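You operate a simulated robot arm through the tools that you are given. There is no shell and no other tool.

You run a simulated robot arm. Do the job below in one go: nothing can be reset, and whatever is moved stays where it is left.

## Task
Meter the circuits and switch off the one that draws over 20 A.
Fine: leave the selector on it; amps off before its breaker moves, on again after.

It is judged by the outcome, as a careful person would: the job done as asked, and still so three seconds after it is handed in. It fails if anything else is knocked over, pushed out of place, dropped, spilled or broken.

## Robot
A 7-joint arm with a two-finger gripper, fixed in place. Base frame: the origin is at the foot of the arm, x ahead of it, y to its left, z up; the work surface is at about z = 0.86. Readings come in m, rad, newtons and seconds.
With the tool pointing down near the work surface it reaches from about 0.34 to 0.72 m from the base axis. Its first joint turns from -1.152 to 1.152 rad. Payload 2.45 kg.
Tool frame: the origin (TCP) lies between the finger pads and is the grasp point; the fingertips stand 0.026 m ahead of it; z points along the fingers, y is the line along which they close. The gripper opens to 0.096 m. The gripper's body begins 0.069 m behind the TCP.
Orientation is that of the tool frame in the base frame, as a unit quaternion [w, x, y, z]. With the fingers straight down and closing along the base's y, the tool's x points along the base's -x, its y along +y and its z along -z.

## Interface
- The arm moves only by the tool move_arm. Its arguments are lists of equal length, an entry for each row: "slide": the shift along the tool's x, y, z in m, a list of three; "dr": the turn, a rotation vector about the tool's x, y, z in rad, a list of three; "grip": the closure, from 0 (fully open) to 1 (shut). In form: {"slide": [[x, y, z], ...], "dr": [[rx, ry, rz], ...], "grip": [grip, ...]}. A call has 1 to 20 rows; each row shifts and turns the commanded pose from where the row before left it, along the tool's axes as they then stand. A row lasts 0.2 s, in which the tool goes at most 0.05 m and 0.15 rad; a call with a longer step from one row to the next is refused whole, and so is a gripper value outside its range. A pose out of reach is approached as far as the arm can. The call stops where the force on the tool passes 90 N (or 10 N more than at its start, if that is more) or the arm is blocked; 0.2 s more then pass. The fingers move at their own pace and stop on an object; they squeeze with about 31 N. The grip force told is the motor's: it shows also when the fingers shut on nothing. Time passes only in rows, and 0.2 s behind the last, so rows that do not move let the fingers close. It gives the time, the measured TCP pose, the force on the tool (base axes), the opening and the grip force at its end, in the units of the frame above (readings bear some noise), with the torque about the TCP (base axes, N m) and any sound that the robot's microphone picked up, and new pictures: "show" is both (left out), scene, wrist or none.
- Cameras (640 x 400 px; columns grow to the right, rows downward): "scene" is fixed at [0.1524, -0.3757, 1.4623]; the picture's right is [0.88, -0.48, 0.00], its down [-0.17, -0.31, -0.94] and it looks along [0.45, 0.82, -0.35] (base axes); focal length 324 px, centre (320, 200). "wrist" rides on the gripper at [0.082, 0.003, -0.098] in the tool frame; the picture's right is [-0.04, 1.00, 0.00], its down [-0.73, -0.03, -0.68] and it looks along [-0.68, -0.03, 0.73] (tool axes); focal length 256 px, centre (320, 200). There is no depth. A picture from a camera that has moved, and an enlarged one, comes with that camera's place and axes in the base frame and with its lens. The place of the scene camera against the robot may be out by one fixed shift of up to 0.018 m in any direction.
- close_up(camera, box): a new picture of the part [left, top, right, bottom] of that camera's present view, enlarged. It takes no simulated time.
- close_job(): hands the job in; it is judged then, once.

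Nothing tells you positions but the pictures and the camera data. Unless the task says otherwise, let go and move clear before handing in.

The tools are called after "Emit:" by a JSON object that holds its "name" and its "arguments". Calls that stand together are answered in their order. move_arm: Moves the arm, as the interface text tells. Its arguments: {"type":"object","properties":{"slide":{"type":"array","items":{"type":"array","items":{"type":"number"}}},"dr":{"type":"array","items":{"type":"array","items":{"type":"number"}}},"grip":{"type":"array","items":{"type":"number"}},"show":{"type":"string","enum":["both","scene","wrist","none"]}},"required":["slide","dr","grip"]} The other tools are called the same way: close_up (camera, box) takes an enlarged picture of a part of a camera's view; close_job () hands the job in.

At the start:

```text
t: 0.0
eef_pos: [0.3743, -0.0895, 1.3046]
tool_rot: [0.0, -0.001, 1.0, 0.0]
contact_force: [-0.5, -0.6, -0.3]
torque: [-0.03, 0.01, -0.02]
gripper_width: 0.0962
gripper_force: 0.1
```

scene: 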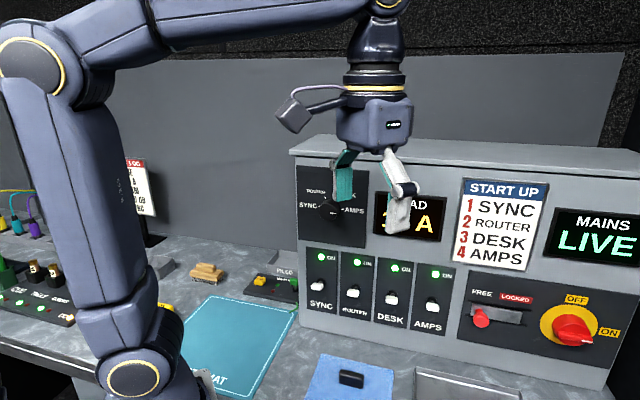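
wrist: 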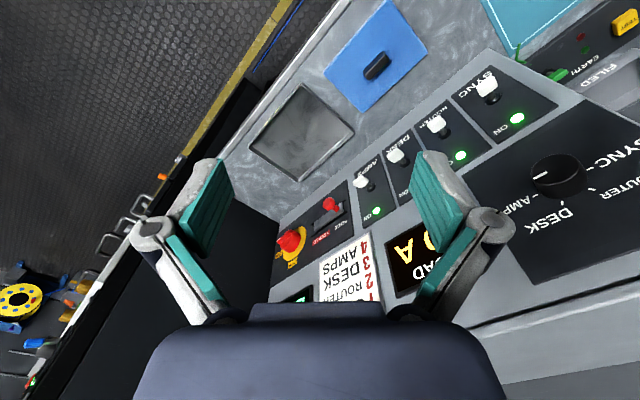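

I see a panel with a rotary selector (SYNC/ROUTER/DESK/AMPS), a load display, four breakers, and a locked mains switch. I'll take close-ups first to locate everything before moving.

Emit:
{"name": "close_up", "arguments": {"camera": "scene", "box": [290, 130, 460, 240]}}

Emit:
{"name": "close_up", "arguments": {"camera": "scene", "box": [290, 230, 460, 340]}}

Emit:
{"name": "close_up", "arguments": {"camera": "scene", "box": [440, 170, 640, 370]}}

Emit:
{"name": "close_up", "arguments": {"camera": "wrist", "box": [340, 60, 640, 260]}}

Emit:
{"name": "close_up", "arguments": {"camera": "scene", "box": [0, 140, 320, 340]}}

```text
3.64 times, centred on (375, 185) of scene
camera zoom: at [0.1524, -0.3757, 1.4623], right [0.88, -0.48, 0.0], down [-0.17, -0.31, -0.94], along [0.45, 0.82, -0.35], focal length 1180 px, centre (120, 254)
```

zoom: 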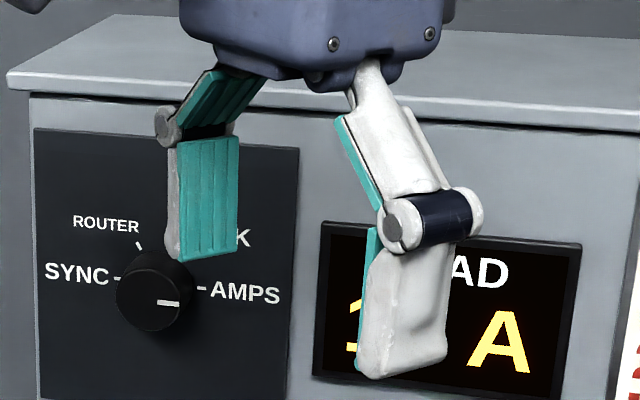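

```text
3.64 times, centred on (375, 285) of scene
camera zoom: at [0.1524, -0.3757, 1.4623], right [0.88, -0.48, 0.0], down [-0.17, -0.31, -0.94], along [0.45, 0.82, -0.35], focal length 1180 px, centre (120, -109)
```

zoom: 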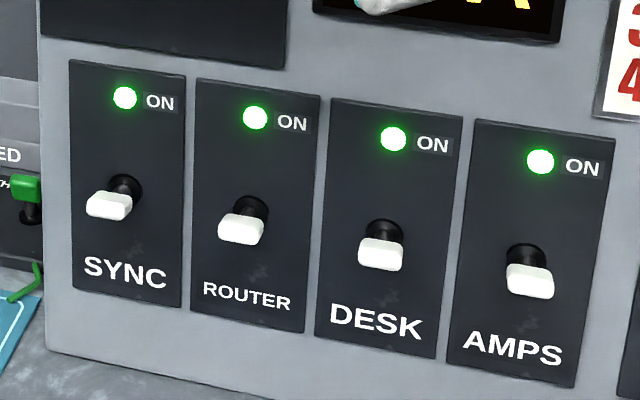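

```text
2.00 times, centred on (540, 270) of scene
camera zoom: at [0.1524, -0.3757, 1.4623], right [0.88, -0.48, 0.0], down [-0.17, -0.31, -0.94], along [0.45, 0.82, -0.35], focal length 649 px, centre (-120, 60)
```

zoom: 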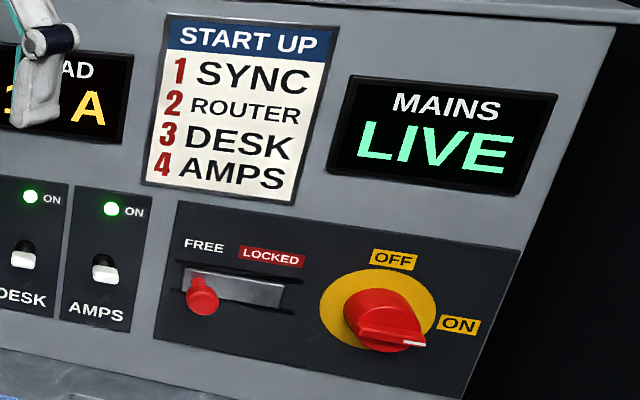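

```text
2.00 times, centred on (490, 160) of wrist
camera zoom: at [0.2919, -0.0854, 1.4034], right [0.04, 1.0, 0.0], down [0.73, -0.03, 0.68], along [0.68, -0.03, -0.73], focal length 512 px, centre (-20, 280)
```

zoom: 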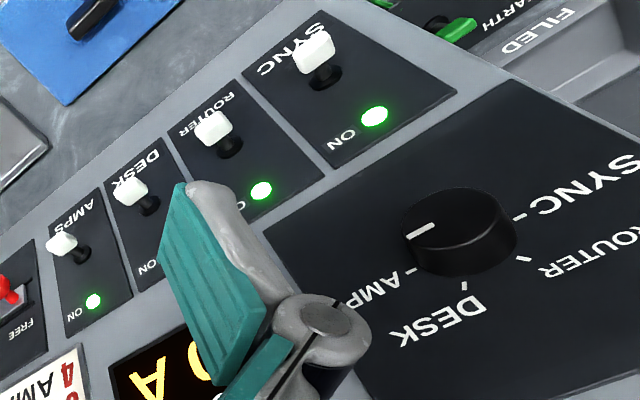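

```text
2.00 times, centred on (160, 240) of scene
camera zoom: at [0.1524, -0.3757, 1.4623], right [0.88, -0.48, 0.0], down [-0.17, -0.31, -0.94], along [0.45, 0.82, -0.35], focal length 649 px, centre (640, 120)
```

zoom: 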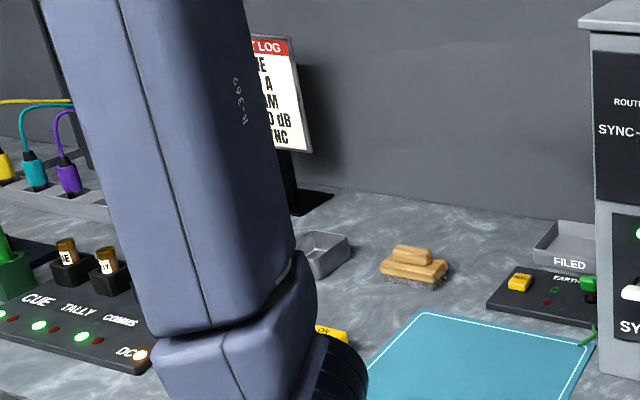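

The selector's mark points at AMPS, all four breakers look ON (levers down), and the gripper hides the load display. I put the panel's face as roughly vertical with its normal near [-0.6, -0.8, 0] and the knob near [0.43, 0.11, 1.23]. I'll back off and yaw toward the panel to read the meter and get a second viewpoint.

Emit:
{"name": "move_arm", "arguments": {"slide": [[0.02, -0.02, -0.01], [0.02, -0.02, -0.01], [0.02, -0.02, -0.01], [0, 0, 0], [0, 0, 0], [0, 0, 0], [0, 0, 0]], "dr": [[0, 0, -0.13], [0, 0, -0.13], [0, 0, -0.13], [0, 0, -0.13], [0, 0, -0.13], [0, 0, -0.13], [0, 0, -0.13]], "grip": [0, 0, 0, 0, 0, 0, 0]}}

```text
t: 1.6
eef_pos: [0.3215, -0.1571, 1.3349]
tool_rot: [0.001, -0.441, 0.898, -0.001]
contact_force: [0.1, 0.1, -0.5]
torque: [0.02, -0.01, -0.02]
gripper_width: 0.0961
gripper_force: 0.1
camera wrist: at [0.2692, -0.2181, 1.4331], right [-0.77, 0.64, 0.0], down [0.47, 0.56, 0.68], along [0.44, 0.52, -0.73], focal length 256 px, centre (320, 200)
```

scene: 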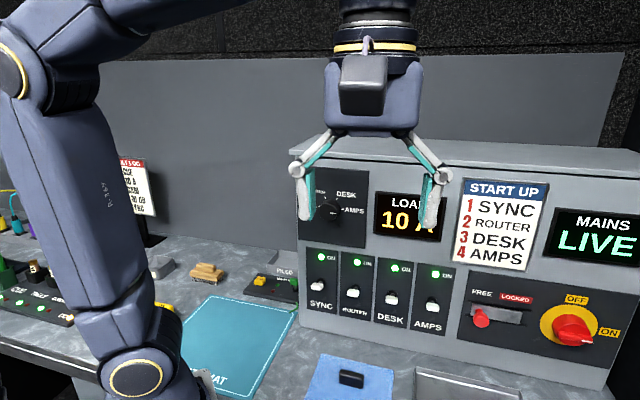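
wrist: 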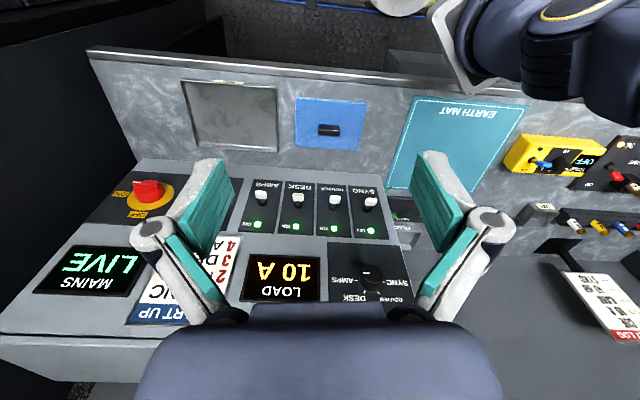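

The meter on AMPS seems to read 10 A. I'll take close-ups of the display, the levers and the knob from this second wrist viewpoint to fix their positions.

Emit:
{"name": "close_up", "arguments": {"camera": "wrist", "box": [230, 170, 430, 310]}}

Emit:
{"name": "close_up", "arguments": {"camera": "scene", "box": [290, 140, 460, 250]}}

```text
2.86 times, centred on (330, 240) of wrist
camera zoom: at [0.2692, -0.2181, 1.4331], right [-0.77, 0.64, 0.0], down [0.47, 0.56, 0.68], along [0.44, 0.52, -0.73], focal length 731 px, centre (291, 86)
```

zoom: 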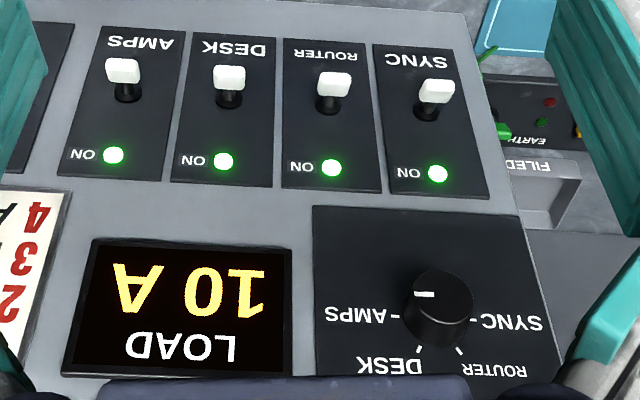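

```text
3.64 times, centred on (375, 195) of scene
camera zoom: at [0.1524, -0.3757, 1.4623], right [0.88, -0.48, 0.0], down [-0.17, -0.31, -0.94], along [0.45, 0.82, -0.35], focal length 1180 px, centre (120, 218)
```

zoom: 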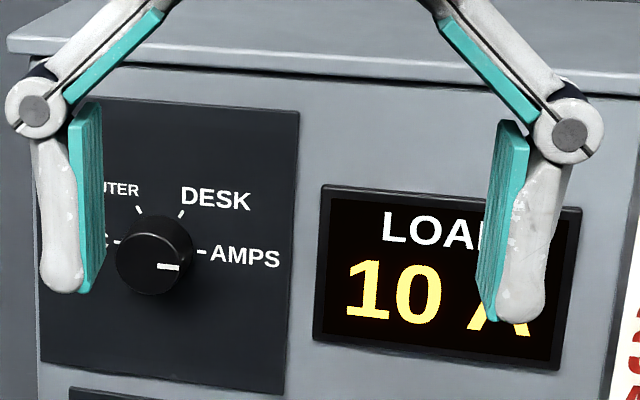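

AMPS reads 10 A. The panel face works out as vertical, yawed about 45°, with breakers spaced about 0.079 m apart. I'll zoom in on the knob and levers for better coordinates.

Emit:
{"name": "close_up", "arguments": {"camera": "wrist", "box": [335, 240, 415, 290]}}

Emit:
{"name": "close_up", "arguments": {"camera": "scene", "box": [295, 185, 375, 235]}}

Emit:
{"name": "close_up", "arguments": {"camera": "wrist", "box": [310, 175, 390, 225]}}

Emit:
{"name": "close_up", "arguments": {"camera": "scene", "box": [300, 260, 380, 310]}}

```text
8.00 times, centred on (375, 265) of wrist
camera zoom: at [0.2692, -0.2181, 1.4331], right [-0.77, 0.64, 0.0], down [0.47, 0.56, 0.68], along [0.44, 0.52, -0.73], focal length 2048 px, centre (-120, -320)
```

zoom: 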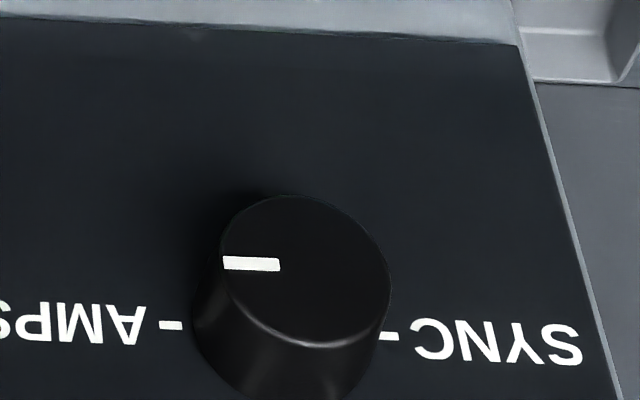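

```text
8.00 times, centred on (335, 210) of scene
camera zoom: at [0.1524, -0.3757, 1.4623], right [0.88, -0.48, 0.0], down [-0.17, -0.31, -0.94], along [0.45, 0.82, -0.35], focal length 2595 px, centre (200, 120)
```

zoom: 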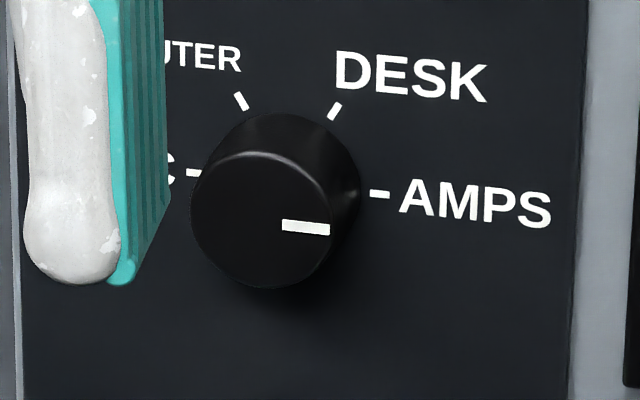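

```text
8.00 times, centred on (350, 200) of wrist
camera zoom: at [0.2692, -0.2181, 1.4331], right [-0.77, 0.64, 0.0], down [0.47, 0.56, 0.68], along [0.44, 0.52, -0.73], focal length 2048 px, centre (80, 200)
```

zoom: 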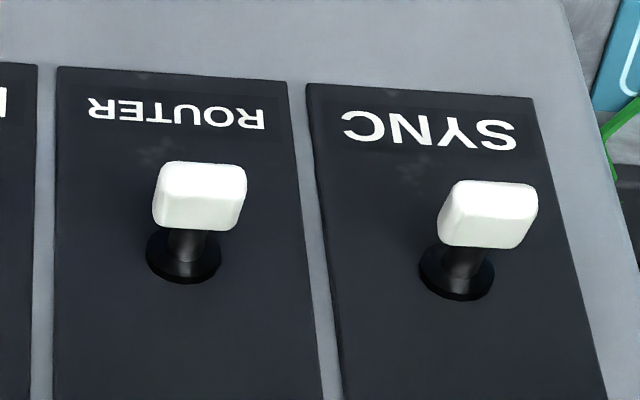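

```text
8.00 times, centred on (340, 285) of scene
camera zoom: at [0.1524, -0.3757, 1.4623], right [0.88, -0.48, 0.0], down [-0.17, -0.31, -0.94], along [0.45, 0.82, -0.35], focal length 2595 px, centre (160, -480)
```

zoom: 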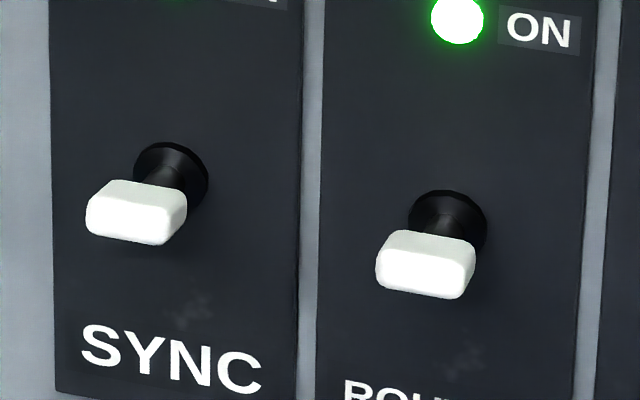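

I have knob coordinates good enough to approach: front face near [0.45, 0.14, 1.20], about 0.035 m across. I'll move toward it, square the yaw to the panel and begin pitching the tool toward horizontal, checking reach on the way.

Emit:
{"name": "move_arm", "arguments": {"slide": [[-0.0265, 0.0178, 0.0075], [-0.0265, 0.0178, 0.0075], [-0.0265, 0.0178, 0.0075], [-0.0265, 0.0178, 0.0075], [0, 0, 0], [0, 0, 0], [0, 0, 0], [0, 0, 0], [0, 0, 0], [0, 0, 0], [0, 0, 0]], "dr": [[0, 0, 0], [0, 0, 0], [0, 0, 0], [0, 0, 0], [0, 0, 0.127], [0, -0.1428, 0], [0, -0.1428, 0], [0, -0.1428, 0], [0, -0.1428, 0], [0, -0.1428, 0], [0, -0.1428, 0]], "grip": [0, 0, 0, 0, 0, 0, 0, 0, 0, 0, 0]}}

```text
t: 4.0
eef_pos: [0.3319, -0.0291, 1.3051]
tool_rot: [0.384, -0.347, 0.841, 0.159]
contact_force: [0.0, 0.5, 0.4]
torque: [-0.01, -0.01, -0.01]
gripper_width: 0.0959
gripper_force: 0.1
camera wrist: at [0.2382, -0.1162, 1.3083], right [-0.69, 0.73, 0.03], down [0.0, -0.04, 1.0], along [0.73, 0.69, 0.03], focal length 256 px, centre (320, 200)
```

scene: 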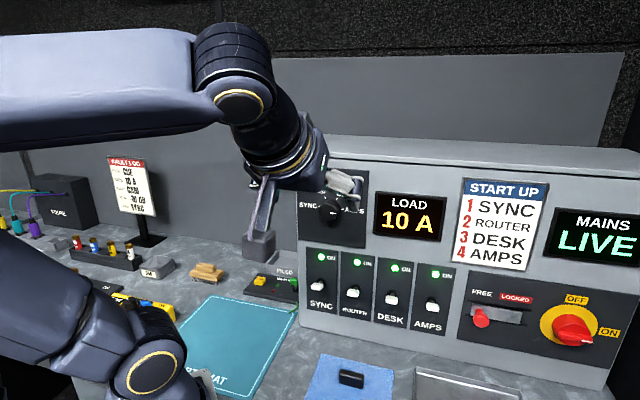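
wrist: 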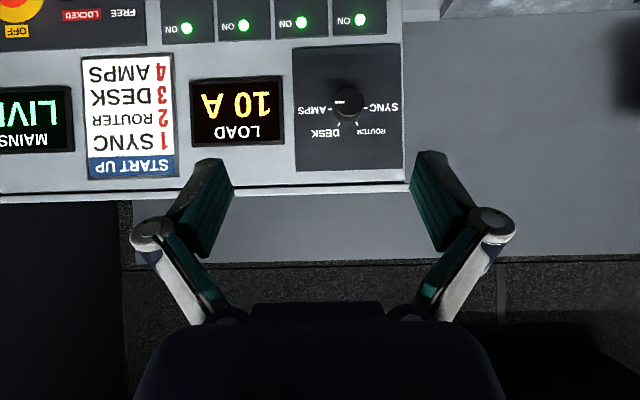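

The tool is now at about 50° pitch and the display is visible in the scene. I'll take close-ups of this nearly square-on view to refine the panel's plane and the knob's centre, and look at the sign on the left.

Emit:
{"name": "close_up", "arguments": {"camera": "wrist", "box": [170, 0, 410, 150]}}

Emit:
{"name": "close_up", "arguments": {"camera": "wrist", "box": [300, 70, 396, 130]}}

Emit:
{"name": "close_up", "arguments": {"camera": "scene", "box": [40, 140, 240, 265]}}

Emit:
{"name": "close_up", "arguments": {"camera": "scene", "box": [200, 130, 360, 270]}}

```text
2.67 times, centred on (290, 75) of wrist
camera zoom: at [0.2382, -0.1162, 1.3083], right [-0.69, 0.73, 0.03], down [0.0, -0.04, 1.0], along [0.73, 0.69, 0.03], focal length 683 px, centre (400, 533)
```

zoom: 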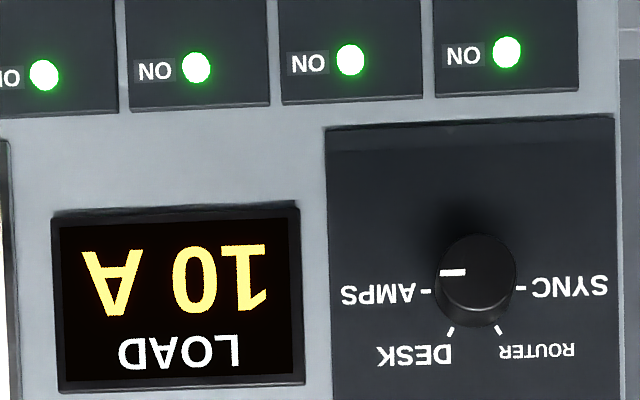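

```text
6.67 times, centred on (348, 100) of wrist
camera zoom: at [0.2382, -0.1162, 1.3083], right [-0.69, 0.73, 0.03], down [0.0, -0.04, 1.0], along [0.73, 0.69, 0.03], focal length 1707 px, centre (133, 867)
```

zoom: 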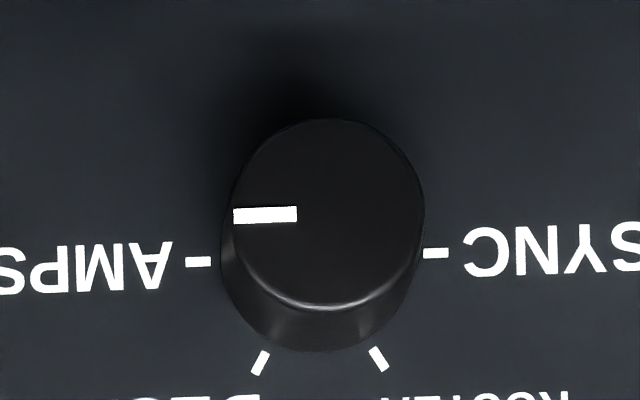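

```text
3.20 times, centred on (140, 202) of scene
camera zoom: at [0.1524, -0.3757, 1.4623], right [0.88, -0.48, 0.0], down [-0.17, -0.31, -0.94], along [0.45, 0.82, -0.35], focal length 1038 px, centre (896, 192)
```

zoom: 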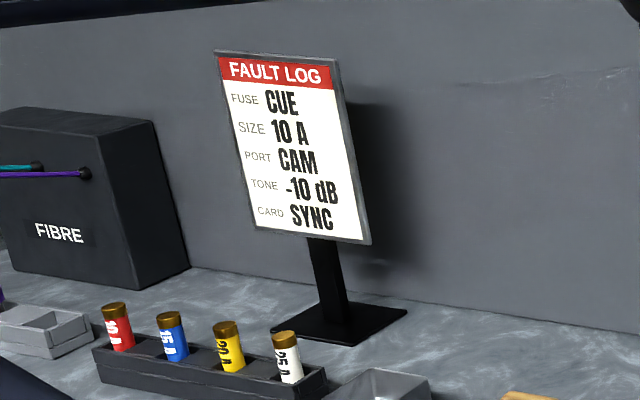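

```text
2.86 times, centred on (280, 200) of scene
camera zoom: at [0.1524, -0.3757, 1.4623], right [0.88, -0.48, 0.0], down [-0.17, -0.31, -0.94], along [0.45, 0.82, -0.35], focal length 927 px, centre (434, 200)
```

zoom: 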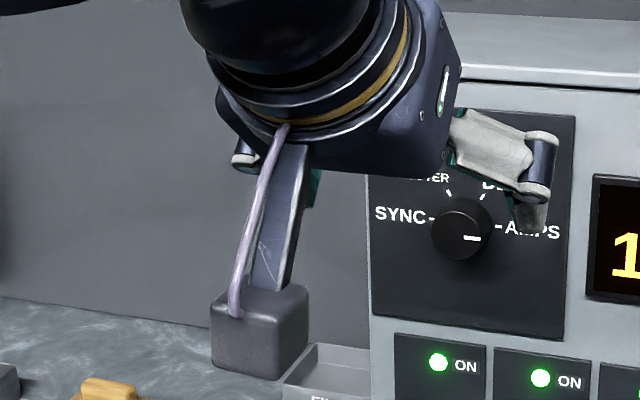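

Refined geometry: panel face at depth 0.442 m along [0.707, 0.707, 0], knob axis at s = 0.220 along the panel, z = 1.197, knob front at depth 0.415. I'll finish pitching to horizontal at a stand-off in front of the knob.

Emit:
{"name": "move_arm", "arguments": {"slide": [[-0.0055, 0.007, 0.0217], [-0.0024, 0.007, 0.0222], [0.0008, 0.007, 0.0224], [0.004, 0.007, 0.022], [0.007, 0.007, 0.0212], [0, 0, 0]], "dr": [[0, -0.1428, 0], [0, -0.1428, 0], [0, -0.1428, 0], [0, -0.1428, 0], [0, -0.1428, 0], [0, 0, 0]], "grip": [0, 0, 0, 0, 0, 0]}}

```text
t: 5.3
eef_pos: [0.3901, 0.0103, 1.2907]
tool_rot: [0.679, -0.246, 0.674, 0.157]
contact_force: [-0.2, -0.2, 0.4]
torque: [0.03, -0.02, -0.01]
gripper_width: 0.0961
gripper_force: 0.1
out of reach, approached as far as the arm can: row 4, 5
stopped in row 6: the arm was blocked; the commanded pose is now the measured one
camera wrist: at [0.31, -0.0499, 1.2125], right [-0.54, 0.83, -0.08], down [-0.58, -0.31, 0.75], along [0.6, 0.46, 0.66], focal length 256 px, centre (320, 200)
```

scene: 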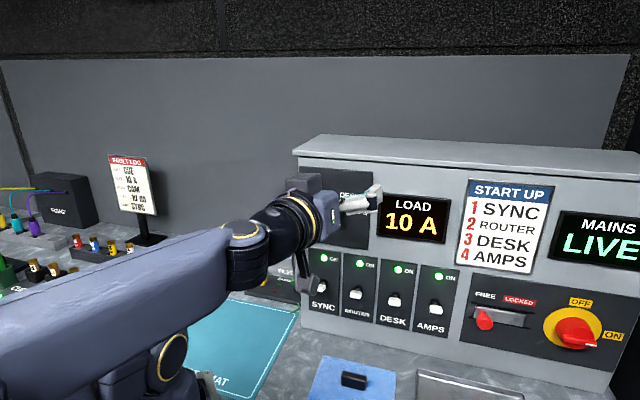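
wrist: 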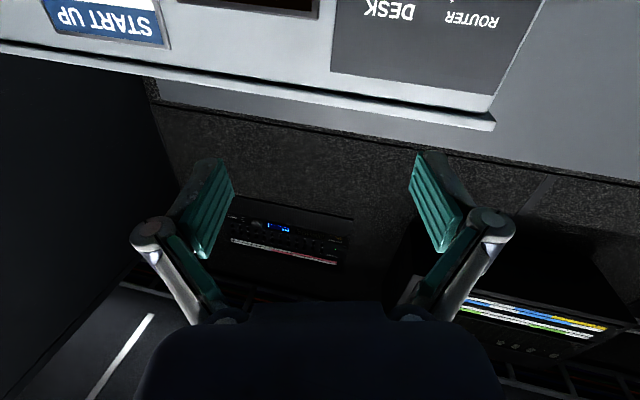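

The arm hit a joint limit when going fully horizontal close in, so that pose won't work. Instead I'll tilt the tool about 30° off the knob axis with the wrist to the right and above, which keeps the wrist further from the base. I'll then turn the knob by swinging the tool about the knob's own axis. First I rotate in place.

Emit:
{"name": "move_arm", "arguments": {"slide": [[0, 0, 0], [0, 0, 0], [0, 0, 0], [0, 0, 0], [0, 0, 0], [0, 0, 0], [0, 0, 0], [0, 0, 0], [0, 0, 0], [0, 0, 0], [0, 0, 0]], "dr": [[-0.0504, 0.0482, 0.114], [-0.0504, 0.0482, 0.114], [-0.0504, 0.0482, 0.114], [-0.0504, 0.0482, 0.114], [-0.0504, 0.0482, 0.114], [-0.0504, 0.0482, 0.114], [-0.0504, 0.0482, 0.114], [-0.0504, 0.0482, 0.114], [-0.0504, 0.0482, 0.114], [-0.0504, 0.0482, 0.114], [-0.0504, 0.0482, 0.114]], "grip": [0, 0, 0, 0, 0, 0, 0, 0, 0, 0, 0]}}

```text
t: 7.7
eef_pos: [0.3961, 0.001, 1.2914]
tool_rot: [0.187, -0.004, 0.757, 0.626]
contact_force: [0.1, 0.4, 0.4]
torque: [0.02, 0.02, -0.01]
gripper_width: 0.096
gripper_force: 0.1
camera wrist: at [0.2925, -0.0735, 1.2869], right [-0.2, 0.21, 0.96], down [0.5, -0.82, 0.28], along [0.84, 0.54, 0.06], focal length 256 px, centre (320, 200)
```

scene: 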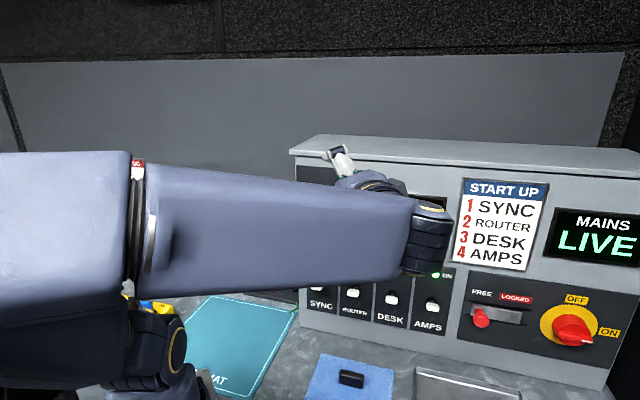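
wrist: 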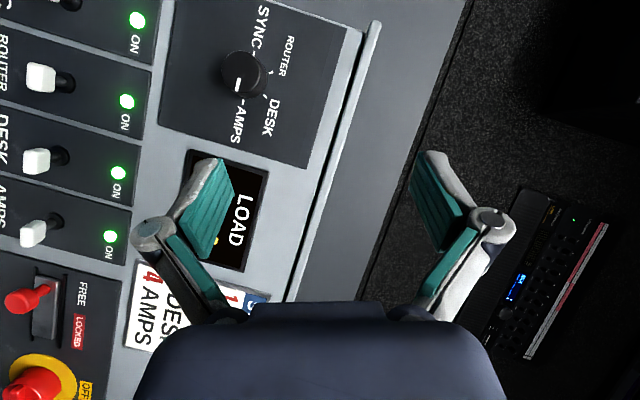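

The tilted orientation is reached and the wrist camera sees the whole selector and display area. Next I translate to a stand-off point on the knob's axis.

Emit:
{"name": "move_arm", "arguments": {"slide": [[0.0109, -0.0179, 0.0198], [0.0109, -0.0179, 0.0198], [0.0109, -0.0179, 0.0198], [0.0109, -0.0179, 0.0198], [0, 0, 0], [0, 0, 0]], "dr": [[0, 0, 0], [0, 0, 0], [0, 0, 0], [0, 0, 0], [0, 0, 0], [0, 0, 0]], "grip": [0, 0, 0, 0, 0, 0]}}

```text
t: 9.1
eef_pos: [0.3941, 0.0704, 1.2006]
tool_rot: [0.188, -0.005, 0.758, 0.625]
contact_force: [0.2, -0.8, 0.4]
torque: [-0.01, 0.0, -0.03]
gripper_width: 0.0963
gripper_force: 0.0
out of reach, approached as far as the arm can: row 3
camera wrist: at [0.2903, -0.0031, 1.1956], right [-0.2, 0.21, 0.96], down [0.5, -0.82, 0.29], along [0.84, 0.54, 0.06], focal length 256 px, centre (320, 200)
```

scene: 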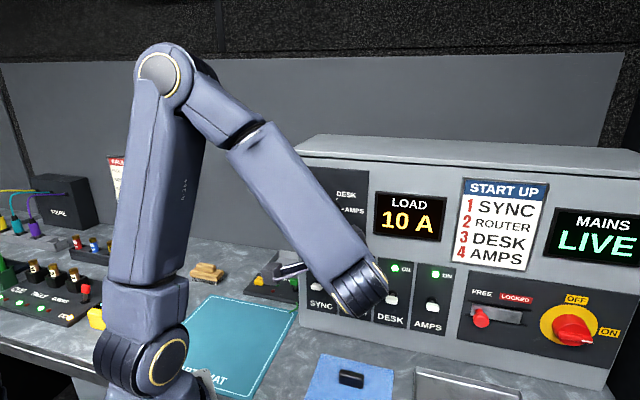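
wrist: 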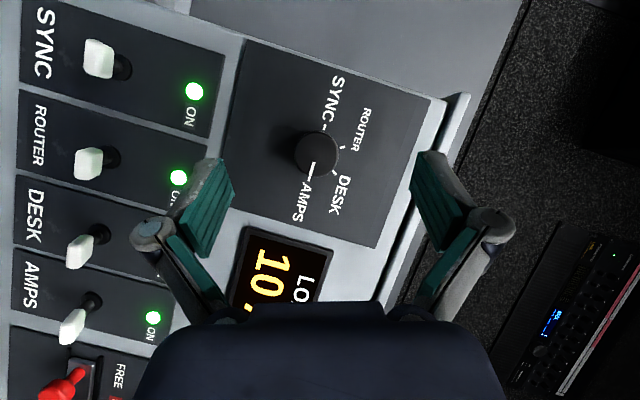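

The arm switched to a roomier elbow-up posture and the knob is centred between the fingers in the wrist view. I'll zoom in to verify the alignment before advancing.

Emit:
{"name": "close_up", "arguments": {"camera": "wrist", "box": [240, 100, 400, 200]}}

Emit:
{"name": "close_up", "arguments": {"camera": "scene", "box": [250, 170, 450, 320]}}

```text
4.00 times, centred on (320, 150) of wrist
camera zoom: at [0.2903, -0.0031, 1.1956], right [-0.2, 0.21, 0.96], down [0.5, -0.82, 0.29], along [0.84, 0.54, 0.06], focal length 1024 px, centre (320, 400)
```

zoom: 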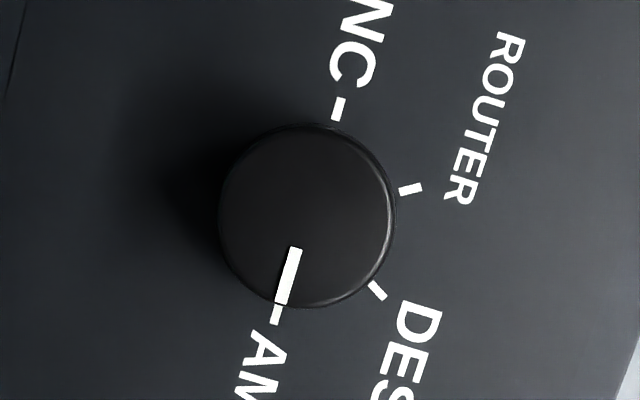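

```text
2.67 times, centred on (350, 245) of scene
camera zoom: at [0.1525, -0.3756, 1.4623], right [0.88, -0.48, 0.0], down [-0.17, -0.31, -0.94], along [0.45, 0.82, -0.35], focal length 865 px, centre (240, 80)
```

zoom: 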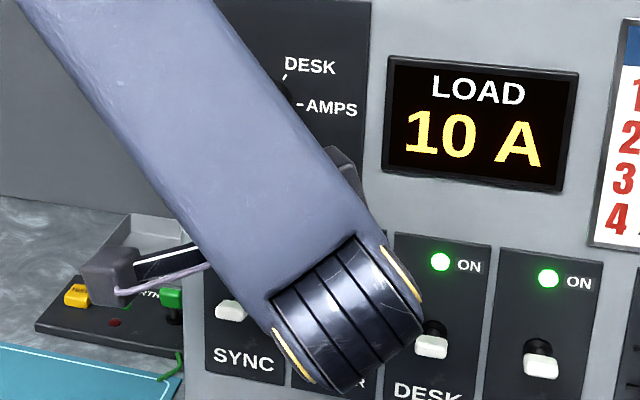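

AMPS reads 10 A clearly, and the knob axis is confirmed at s ≈ 0.220, z ≈ 1.195. I'll advance halfway along the knob axis with a small correction, keeping the fingers open around it.

Emit:
{"name": "move_arm", "arguments": {"slide": [[-0.0039, -0.001, 0.0137], [-0.0039, -0.001, 0.0137], [-0.0039, -0.001, 0.0137], [0, 0, 0]], "dr": [[0, 0, 0], [0, 0, 0], [0, 0, 0], [0, 0, 0]], "grip": [0, 0, 0, 0]}}

```text
t: 10.1
eef_pos: [0.4192, 0.1059, 1.196]
tool_rot: [0.189, -0.005, 0.757, 0.625]
contact_force: [0.7, -0.4, 0.2]
torque: [-0.01, -0.02, 0.04]
gripper_width: 0.096
gripper_force: 0.0
camera wrist: at [0.3145, 0.0325, 1.1898], right [-0.2, 0.21, 0.96], down [0.5, -0.82, 0.29], along [0.84, 0.54, 0.06], focal length 256 px, centre (320, 200)
```

scene: 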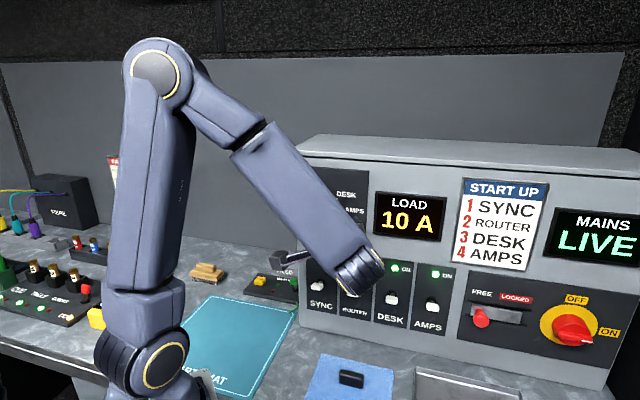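
wrist: 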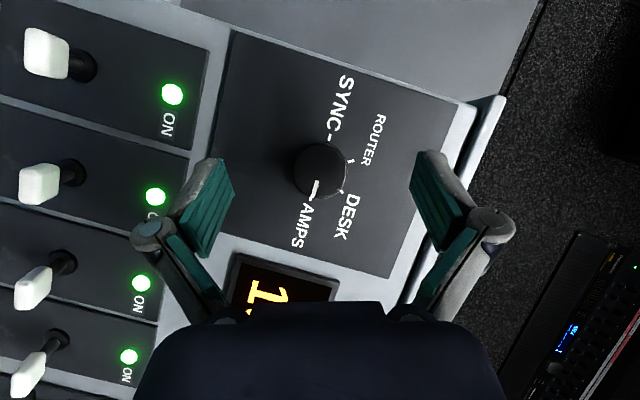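

Tracking is good, with the TCP within 2 mm of target. I'll advance the remaining 37 mm so the pads straddle the knob, still open.

Emit:
{"name": "move_arm", "arguments": {"slide": [[-0.0055, -0.0003, 0.0109], [-0.0055, -0.0003, 0.0109], [-0.0055, -0.0003, 0.0109], [0, 0, 0]], "dr": [[0, 0, 0], [0, 0, 0], [0, 0, 0], [0, 0, 0]], "grip": [0, 0, 0, 0], "show": "wrist"}}

```text
t: 11.1
eef_pos: [0.4435, 0.1327, 1.1936]
tool_rot: [0.188, -0.004, 0.758, 0.625]
contact_force: [-0.2, -0.8, 0.7]
torque: [0.01, 0.01, 0.02]
gripper_width: 0.0959
gripper_force: 0.1
camera wrist: at [0.34, 0.0602, 1.1878], right [-0.2, 0.21, 0.96], down [0.5, -0.82, 0.29], along [0.84, 0.54, 0.06], focal length 256 px, centre (320, 200)
```

wrist: 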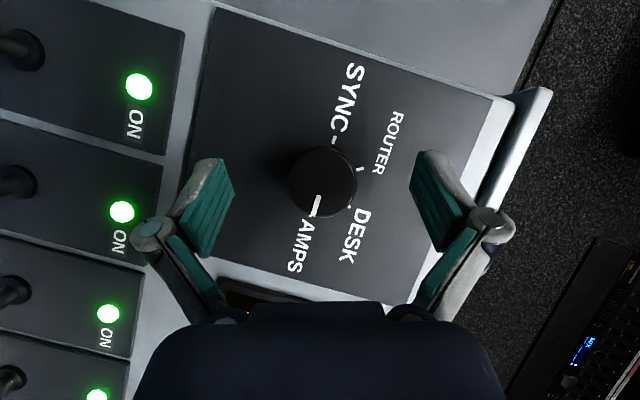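

The knob sits between the pads, about where the TCP projects in the picture. I'll close on it and watch the forces.

Emit:
{"name": "move_arm", "arguments": {"slide": [[0, 0, 0], [0, 0, 0], [0, 0, 0], [0, 0, 0], [0, 0, 0]], "dr": [[0, 0, 0], [0, 0, 0], [0, 0, 0], [0, 0, 0], [0, 0, 0]], "grip": [1, 1, 1, 1, 1], "show": "wrist"}}

```text
t: 12.3
eef_pos: [0.4436, 0.1338, 1.1944]
tool_rot: [0.188, -0.006, 0.757, 0.626]
contact_force: [-2.7, 0.2, 9.0]
torque: [0.14, -0.12, 0.34]
gripper_width: 0.0384
gripper_force: 45.5
camera wrist: at [0.3396, 0.0601, 1.1882], right [-0.21, 0.21, 0.96], down [0.5, -0.82, 0.28], along [0.84, 0.54, 0.06], focal length 256 px, centre (320, 200)
```

wrist: 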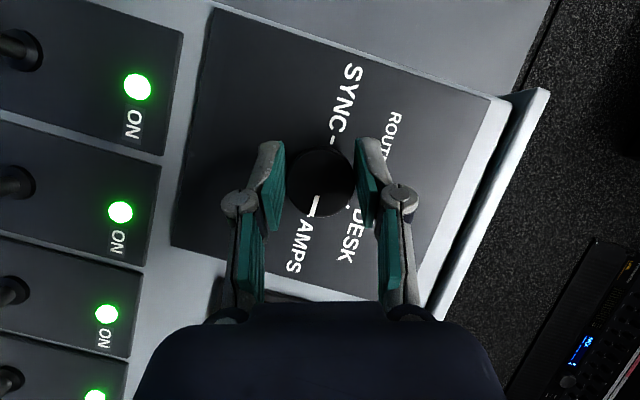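

The knob is gripped (38 mm wide). I'll start turning it counter-clockwise toward DESK by swinging the tool about the knob's axis, doing half of the 60° first.

Emit:
{"name": "move_arm", "arguments": {"slide": [[0, 0.001, 0], [0, 0, 0], [0, 0, 0], [0, 0, 0]], "dr": [[0.0651, 0.0022, -0.1137], [0.0651, 0.0022, -0.1137], [0.0651, 0.0022, -0.1137], [0.0651, 0.0022, -0.1137]], "grip": [1, 1, 1, 1]}}

```text
t: 13.3
eef_pos: [0.4444, 0.1345, 1.1936]
tool_rot: [0.318, -0.154, 0.813, 0.463]
contact_force: [9.8, 13.5, -5.2]
torque: [0.04, -0.05, -0.38]
gripper_width: 0.0381
gripper_force: 44.9
camera wrist: at [0.3438, 0.0557, 1.1789], right [-0.51, 0.52, 0.68], down [0.31, -0.63, 0.72], along [0.8, 0.58, 0.16], focal length 256 px, centre (320, 200)
```

scene: 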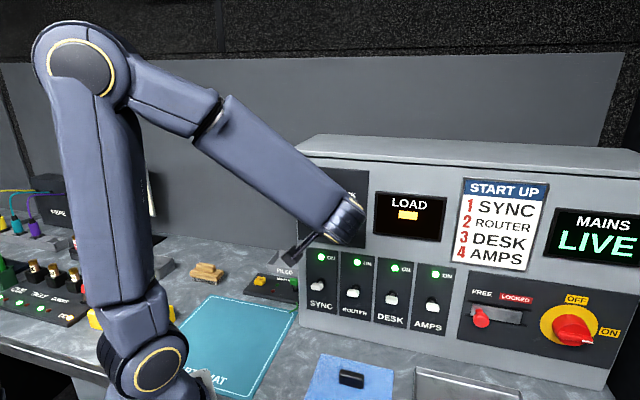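
wrist: 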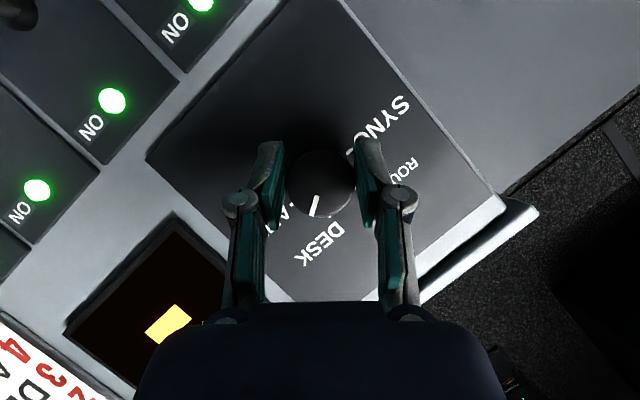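

The knob is turning with the gripper and the display shows a dash between positions. I'll do the second half of the step.

Emit:
{"name": "move_arm", "arguments": {"slide": [[0, 0, 0], [0, 0, 0], [0, 0, 0], [0, 0, 0], [0, 0, 0]], "dr": [[0.0651, 0.0022, -0.1137], [0.0651, 0.0022, -0.1137], [0.0651, 0.0022, -0.1137], [0.0651, 0.0022, -0.1137], [0, 0, 0]], "grip": [1, 1, 1, 1, 1]}}

```text
t: 14.5
eef_pos: [0.4443, 0.1331, 1.1939]
tool_rot: [0.427, -0.293, 0.812, 0.271]
contact_force: [23.4, 16.6, -22.0]
torque: [-0.48, 0.48, -0.06]
gripper_width: 0.038
gripper_force: 45.0
camera wrist: at [0.351, 0.048, 1.1735], right [-0.69, 0.69, 0.22], down [0.0, -0.31, 0.95], along [0.73, 0.65, 0.21], focal length 256 px, centre (320, 200)
```

scene: 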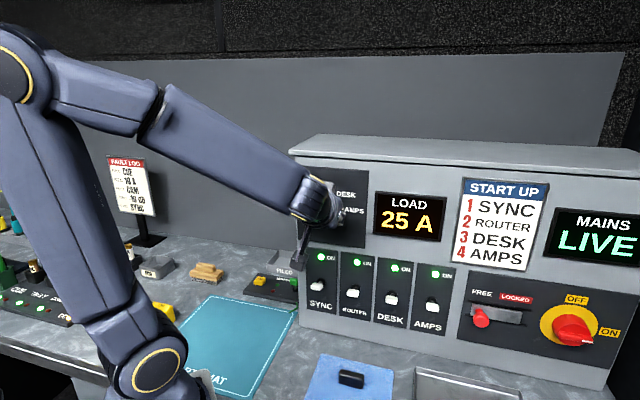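
wrist: 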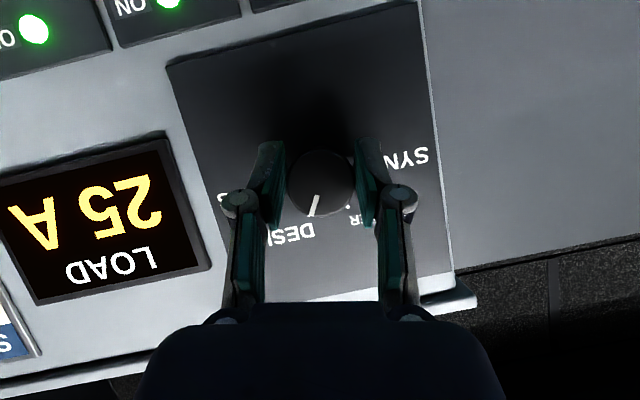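

DESK reads 25 A, so that is over 20 A. The job says to meter the circuits, so I'll also check ROUTER and SYNC before coming back. I'll open the fingers slightly around the knob, without retracting, so I can wind the tool back for a longer turn.

Emit:
{"name": "move_arm", "arguments": {"slide": [[0, 0, 0], [0, 0, 0], [0, 0, 0], [0, 0, 0]], "dr": [[0, 0, 0], [0, 0, 0], [0, 0, 0], [0, 0, 0]], "grip": [0.33, 0.33, 0.33, 0.33]}}

Emit:
{"name": "close_up", "arguments": {"camera": "wrist", "box": [220, 110, 420, 250]}}

```text
t: 15.5
eef_pos: [0.4431, 0.1321, 1.1944]
tool_rot: [0.428, -0.292, 0.811, 0.272]
contact_force: [0.0, 1.1, 0.0]
torque: [-0.01, 0.02, -0.02]
gripper_width: 0.0646
gripper_force: 0.2
camera wrist: at [0.3502, 0.0477, 1.1744], right [-0.69, 0.69, 0.22], down [0.0, -0.31, 0.95], along [0.73, 0.65, 0.22], focal length 256 px, centre (320, 200)
```

scene: 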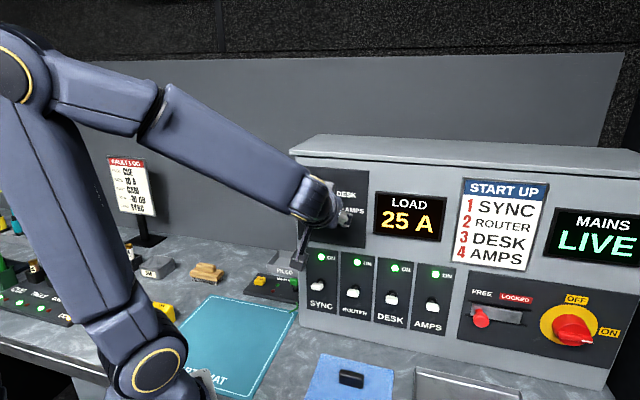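
wrist: 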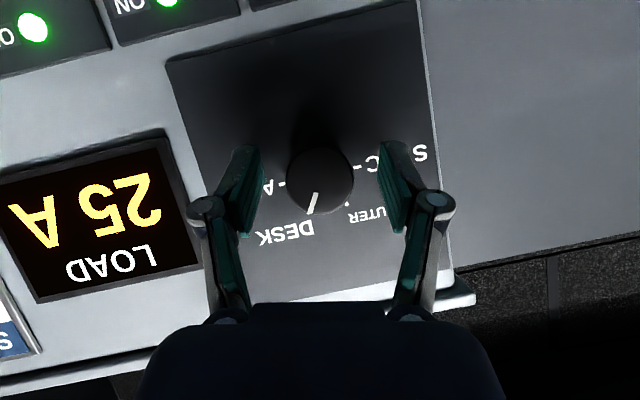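

```text
2.86 times, centred on (320, 180) of wrist
camera zoom: at [0.3502, 0.0477, 1.1744], right [-0.69, 0.69, 0.22], down [0.0, -0.31, 0.95], along [0.73, 0.65, 0.22], focal length 731 px, centre (320, 257)
```

zoom: 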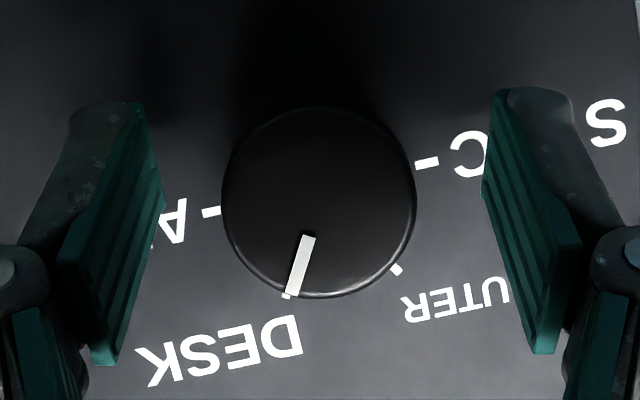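

The mark lines up with the DESK tick and the fingers are free of the knob. I'll wind the tool back about 87° around the knob axis without touching the knob.

Emit:
{"name": "move_arm", "arguments": {"slide": [[0, 0, 0], [0, 0, 0], [0, 0, 0], [0, 0, 0], [0, 0, 0], [0, 0, 0], [0, 0, 0], [0, 0, 0], [0, 0, 0], [0, 0, 0], [0, 0, 0], [0, 0, 0]], "dr": [[-0.0687, -0.0024, 0.1197], [-0.0687, -0.0024, 0.1197], [-0.0687, -0.0024, 0.1197], [-0.0687, -0.0024, 0.1197], [-0.0687, -0.0024, 0.1197], [-0.0687, -0.0024, 0.1197], [-0.0687, -0.0024, 0.1197], [-0.0687, -0.0024, 0.1197], [-0.0687, -0.0024, 0.1197], [-0.0687, -0.0024, 0.1197], [-0.0687, -0.0024, 0.1197], [0, 0, 0]], "grip": [0.33, 0.33, 0.33, 0.33, 0.33, 0.33, 0.33, 0.33, 0.33, 0.33, 0.33, 0.33]}}

```text
t: 18.1
eef_pos: [0.443, 0.1326, 1.1953]
tool_rot: [0.058, 0.13, 0.664, 0.734]
contact_force: [-0.2, 0.9, -0.2]
torque: [0.0, 0.01, -0.01]
gripper_width: 0.0642
gripper_force: 0.2
camera wrist: at [0.3389, 0.0596, 1.1999], right [0.13, -0.12, 0.98], down [0.52, -0.84, -0.17], along [0.84, 0.53, -0.04], focal length 256 px, centre (320, 200)
```

scene: 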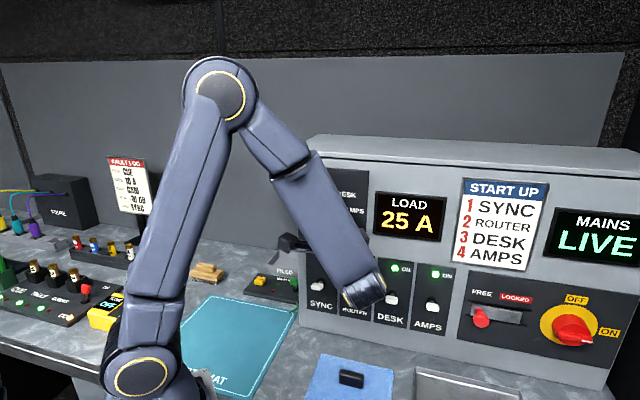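
wrist: 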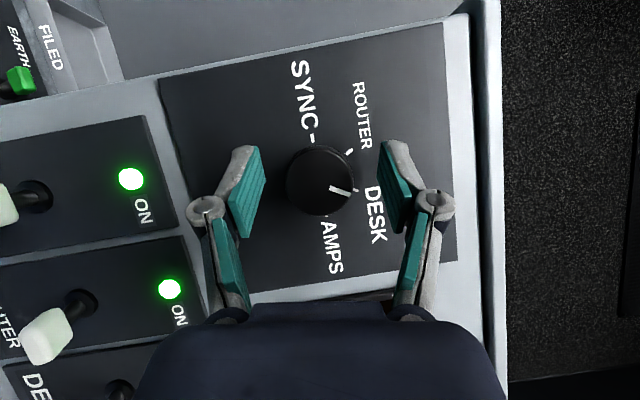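

The tool is wound back and the selector is still on DESK. I'll grip again and turn 60° counter-clockwise to ROUTER.

Emit:
{"name": "move_arm", "arguments": {"slide": [[0, 0, 0], [0, 0, 0], [0, 0, 0], [0, 0, 0], [0, 0, 0], [0, 0, 0], [0, 0, 0], [0, 0, 0], [0, 0, 0], [0, 0, 0], [0, 0, 0], [0, 0, 0]], "dr": [[0, 0, 0], [0, 0, 0], [0, 0, 0], [0.0651, 0.0022, -0.1137], [0.0651, 0.0022, -0.1137], [0.0651, 0.0022, -0.1137], [0.0651, 0.0022, -0.1137], [0.0651, 0.0022, -0.1137], [0.0651, 0.0022, -0.1137], [0.0651, 0.0022, -0.1137], [0.0651, 0.0022, -0.1137], [0, 0, 0]], "grip": [1, 1, 1, 1, 1, 1, 1, 1, 1, 1, 1, 1]}}

```text
t: 20.7
eef_pos: [0.4445, 0.1322, 1.1935]
tool_rot: [0.33, -0.169, 0.814, 0.446]
contact_force: [0.5, -0.7, -21.1]
torque: [-0.5, 0.49, -0.06]
gripper_width: 0.0382
gripper_force: 45.3
camera wrist: at [0.3443, 0.054, 1.1782], right [-0.54, 0.54, 0.64], down [0.28, -0.6, 0.75], along [0.79, 0.59, 0.17], focal length 256 px, centre (320, 200)
```

scene: 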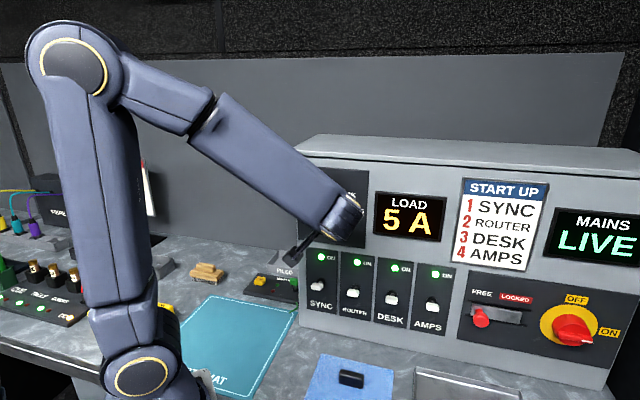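
wrist: 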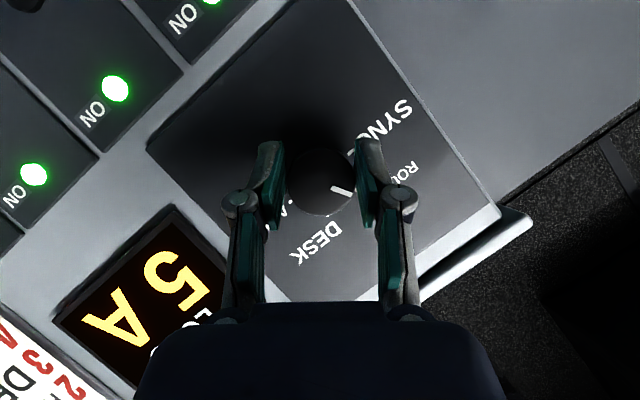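

ROUTER reads 5 A. I'll release, wind the tool back 60° and grip again, so the last step to SYNC stays inside the range I've already shown works.

Emit:
{"name": "move_arm", "arguments": {"slide": [[0, 0, 0], [0, 0, 0], [0, 0, 0], [0, 0, 0], [0, 0, 0], [0, 0, 0], [0, 0, 0], [0, 0, 0], [0, 0, 0], [0, 0, 0], [0, 0, 0], [0, 0, 0], [0, 0, 0], [0, 0, 0], [0, 0, 0]], "dr": [[0, 0, 0], [0, 0, 0], [0, 0, 0], [-0.0651, -0.0022, 0.1137], [-0.0651, -0.0022, 0.1137], [-0.0651, -0.0022, 0.1137], [-0.0651, -0.0022, 0.1137], [-0.0651, -0.0022, 0.1137], [-0.0651, -0.0022, 0.1137], [-0.0651, -0.0022, 0.1137], [-0.0651, -0.0022, 0.1137], [0, 0, 0], [0, 0, 0], [0, 0, 0], [0, 0, 0]], "grip": [0.33, 0.33, 0.33, 0.33, 0.33, 0.33, 0.33, 0.33, 0.33, 0.33, 0.33, 0.33, 1, 1, 1]}}

```text
t: 23.9
eef_pos: [0.4432, 0.1328, 1.1951]
tool_rot: [0.058, 0.13, 0.664, 0.734]
contact_force: [-1.7, -0.9, -6.3]
torque: [-0.12, 0.14, 0.04]
gripper_width: 0.0384
gripper_force: 40.2
camera wrist: at [0.339, 0.0597, 1.1993], right [0.13, -0.12, 0.98], down [0.52, -0.84, -0.17], along [0.84, 0.53, -0.04], focal length 256 px, centre (320, 200)
```

scene: 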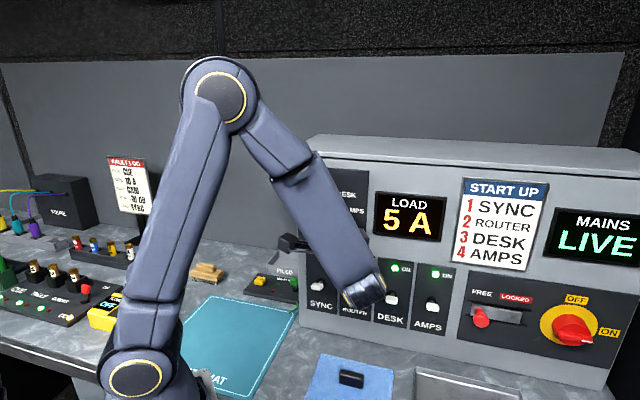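
wrist: 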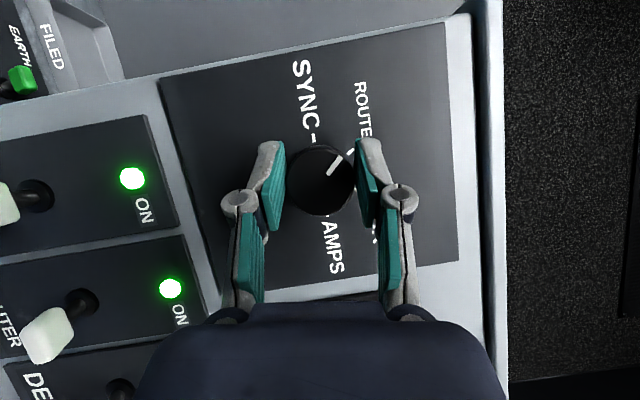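

The selector is on ROUTER (5 A) and gripped again. I'll turn the last 60° to SYNC.

Emit:
{"name": "move_arm", "arguments": {"slide": [[0, 0, 0], [0, 0, 0], [0, 0, 0], [0, 0, 0], [0, 0, 0], [0, 0, 0], [0, 0, 0], [0, 0, 0], [0, 0, 0]], "dr": [[0.0651, 0.0022, -0.1137], [0.0651, 0.0022, -0.1137], [0.0651, 0.0022, -0.1137], [0.0651, 0.0022, -0.1137], [0.0651, 0.0022, -0.1137], [0.0651, 0.0022, -0.1137], [0.0651, 0.0022, -0.1137], [0.0651, 0.0022, -0.1137], [0, 0, 0]], "grip": [1, 1, 1, 1, 1, 1, 1, 1, 1]}}

```text
t: 25.9
eef_pos: [0.4424, 0.1333, 1.1923]
tool_rot: [0.328, -0.169, 0.816, 0.445]
contact_force: [2.6, 7.2, -39.0]
torque: [0.1, 1.23, 0.04]
gripper_width: 0.0374
gripper_force: 45.2
camera wrist: at [0.3428, 0.0546, 1.177], right [-0.54, 0.55, 0.64], down [0.29, -0.6, 0.75], along [0.79, 0.59, 0.16], focal length 256 px, centre (320, 200)
```

scene: 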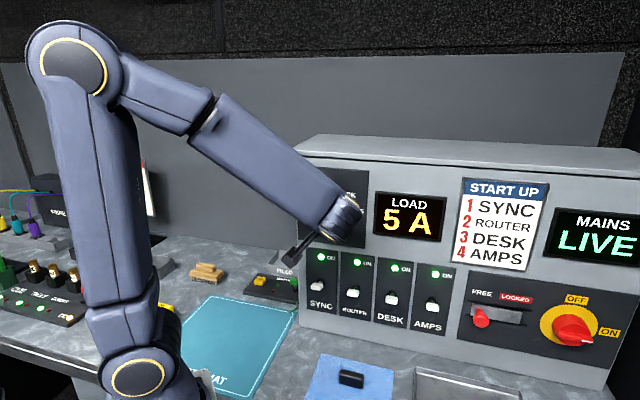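
wrist: 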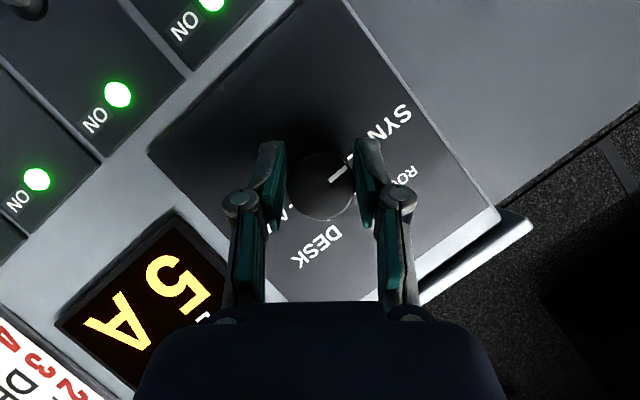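

The display shows 5 A. I need to check whether the mark really is at SYNC or the knob slipped.

Emit:
{"name": "close_up", "arguments": {"camera": "wrist", "box": [240, 90, 440, 270]}}

Emit:
{"name": "close_up", "arguments": {"camera": "scene", "box": [290, 160, 450, 260]}}

```text
2.22 times, centred on (340, 180) of wrist
camera zoom: at [0.3428, 0.0546, 1.177], right [-0.54, 0.55, 0.64], down [0.29, -0.6, 0.75], along [0.79, 0.59, 0.16], focal length 569 px, centre (276, 244)
```

zoom: 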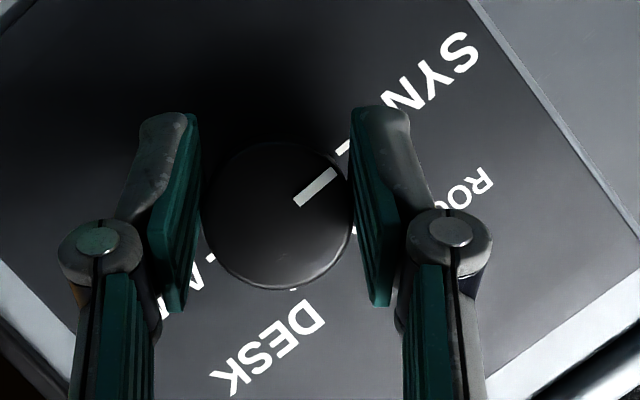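

```text
4.00 times, centred on (370, 210) of scene
camera zoom: at [0.1531, -0.3753, 1.4623], right [0.88, -0.48, 0.0], down [-0.17, -0.31, -0.94], along [0.44, 0.82, -0.35], focal length 1298 px, centre (120, 160)
```

zoom: 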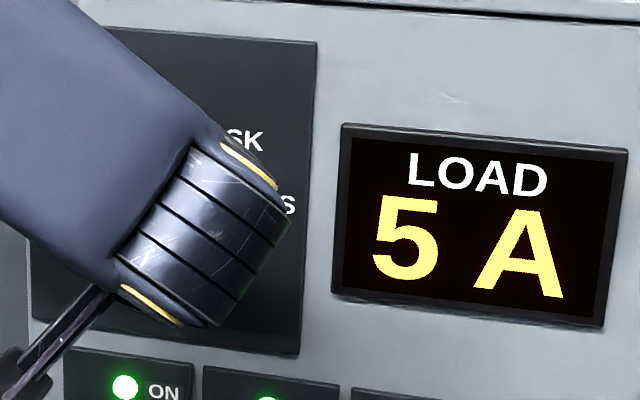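

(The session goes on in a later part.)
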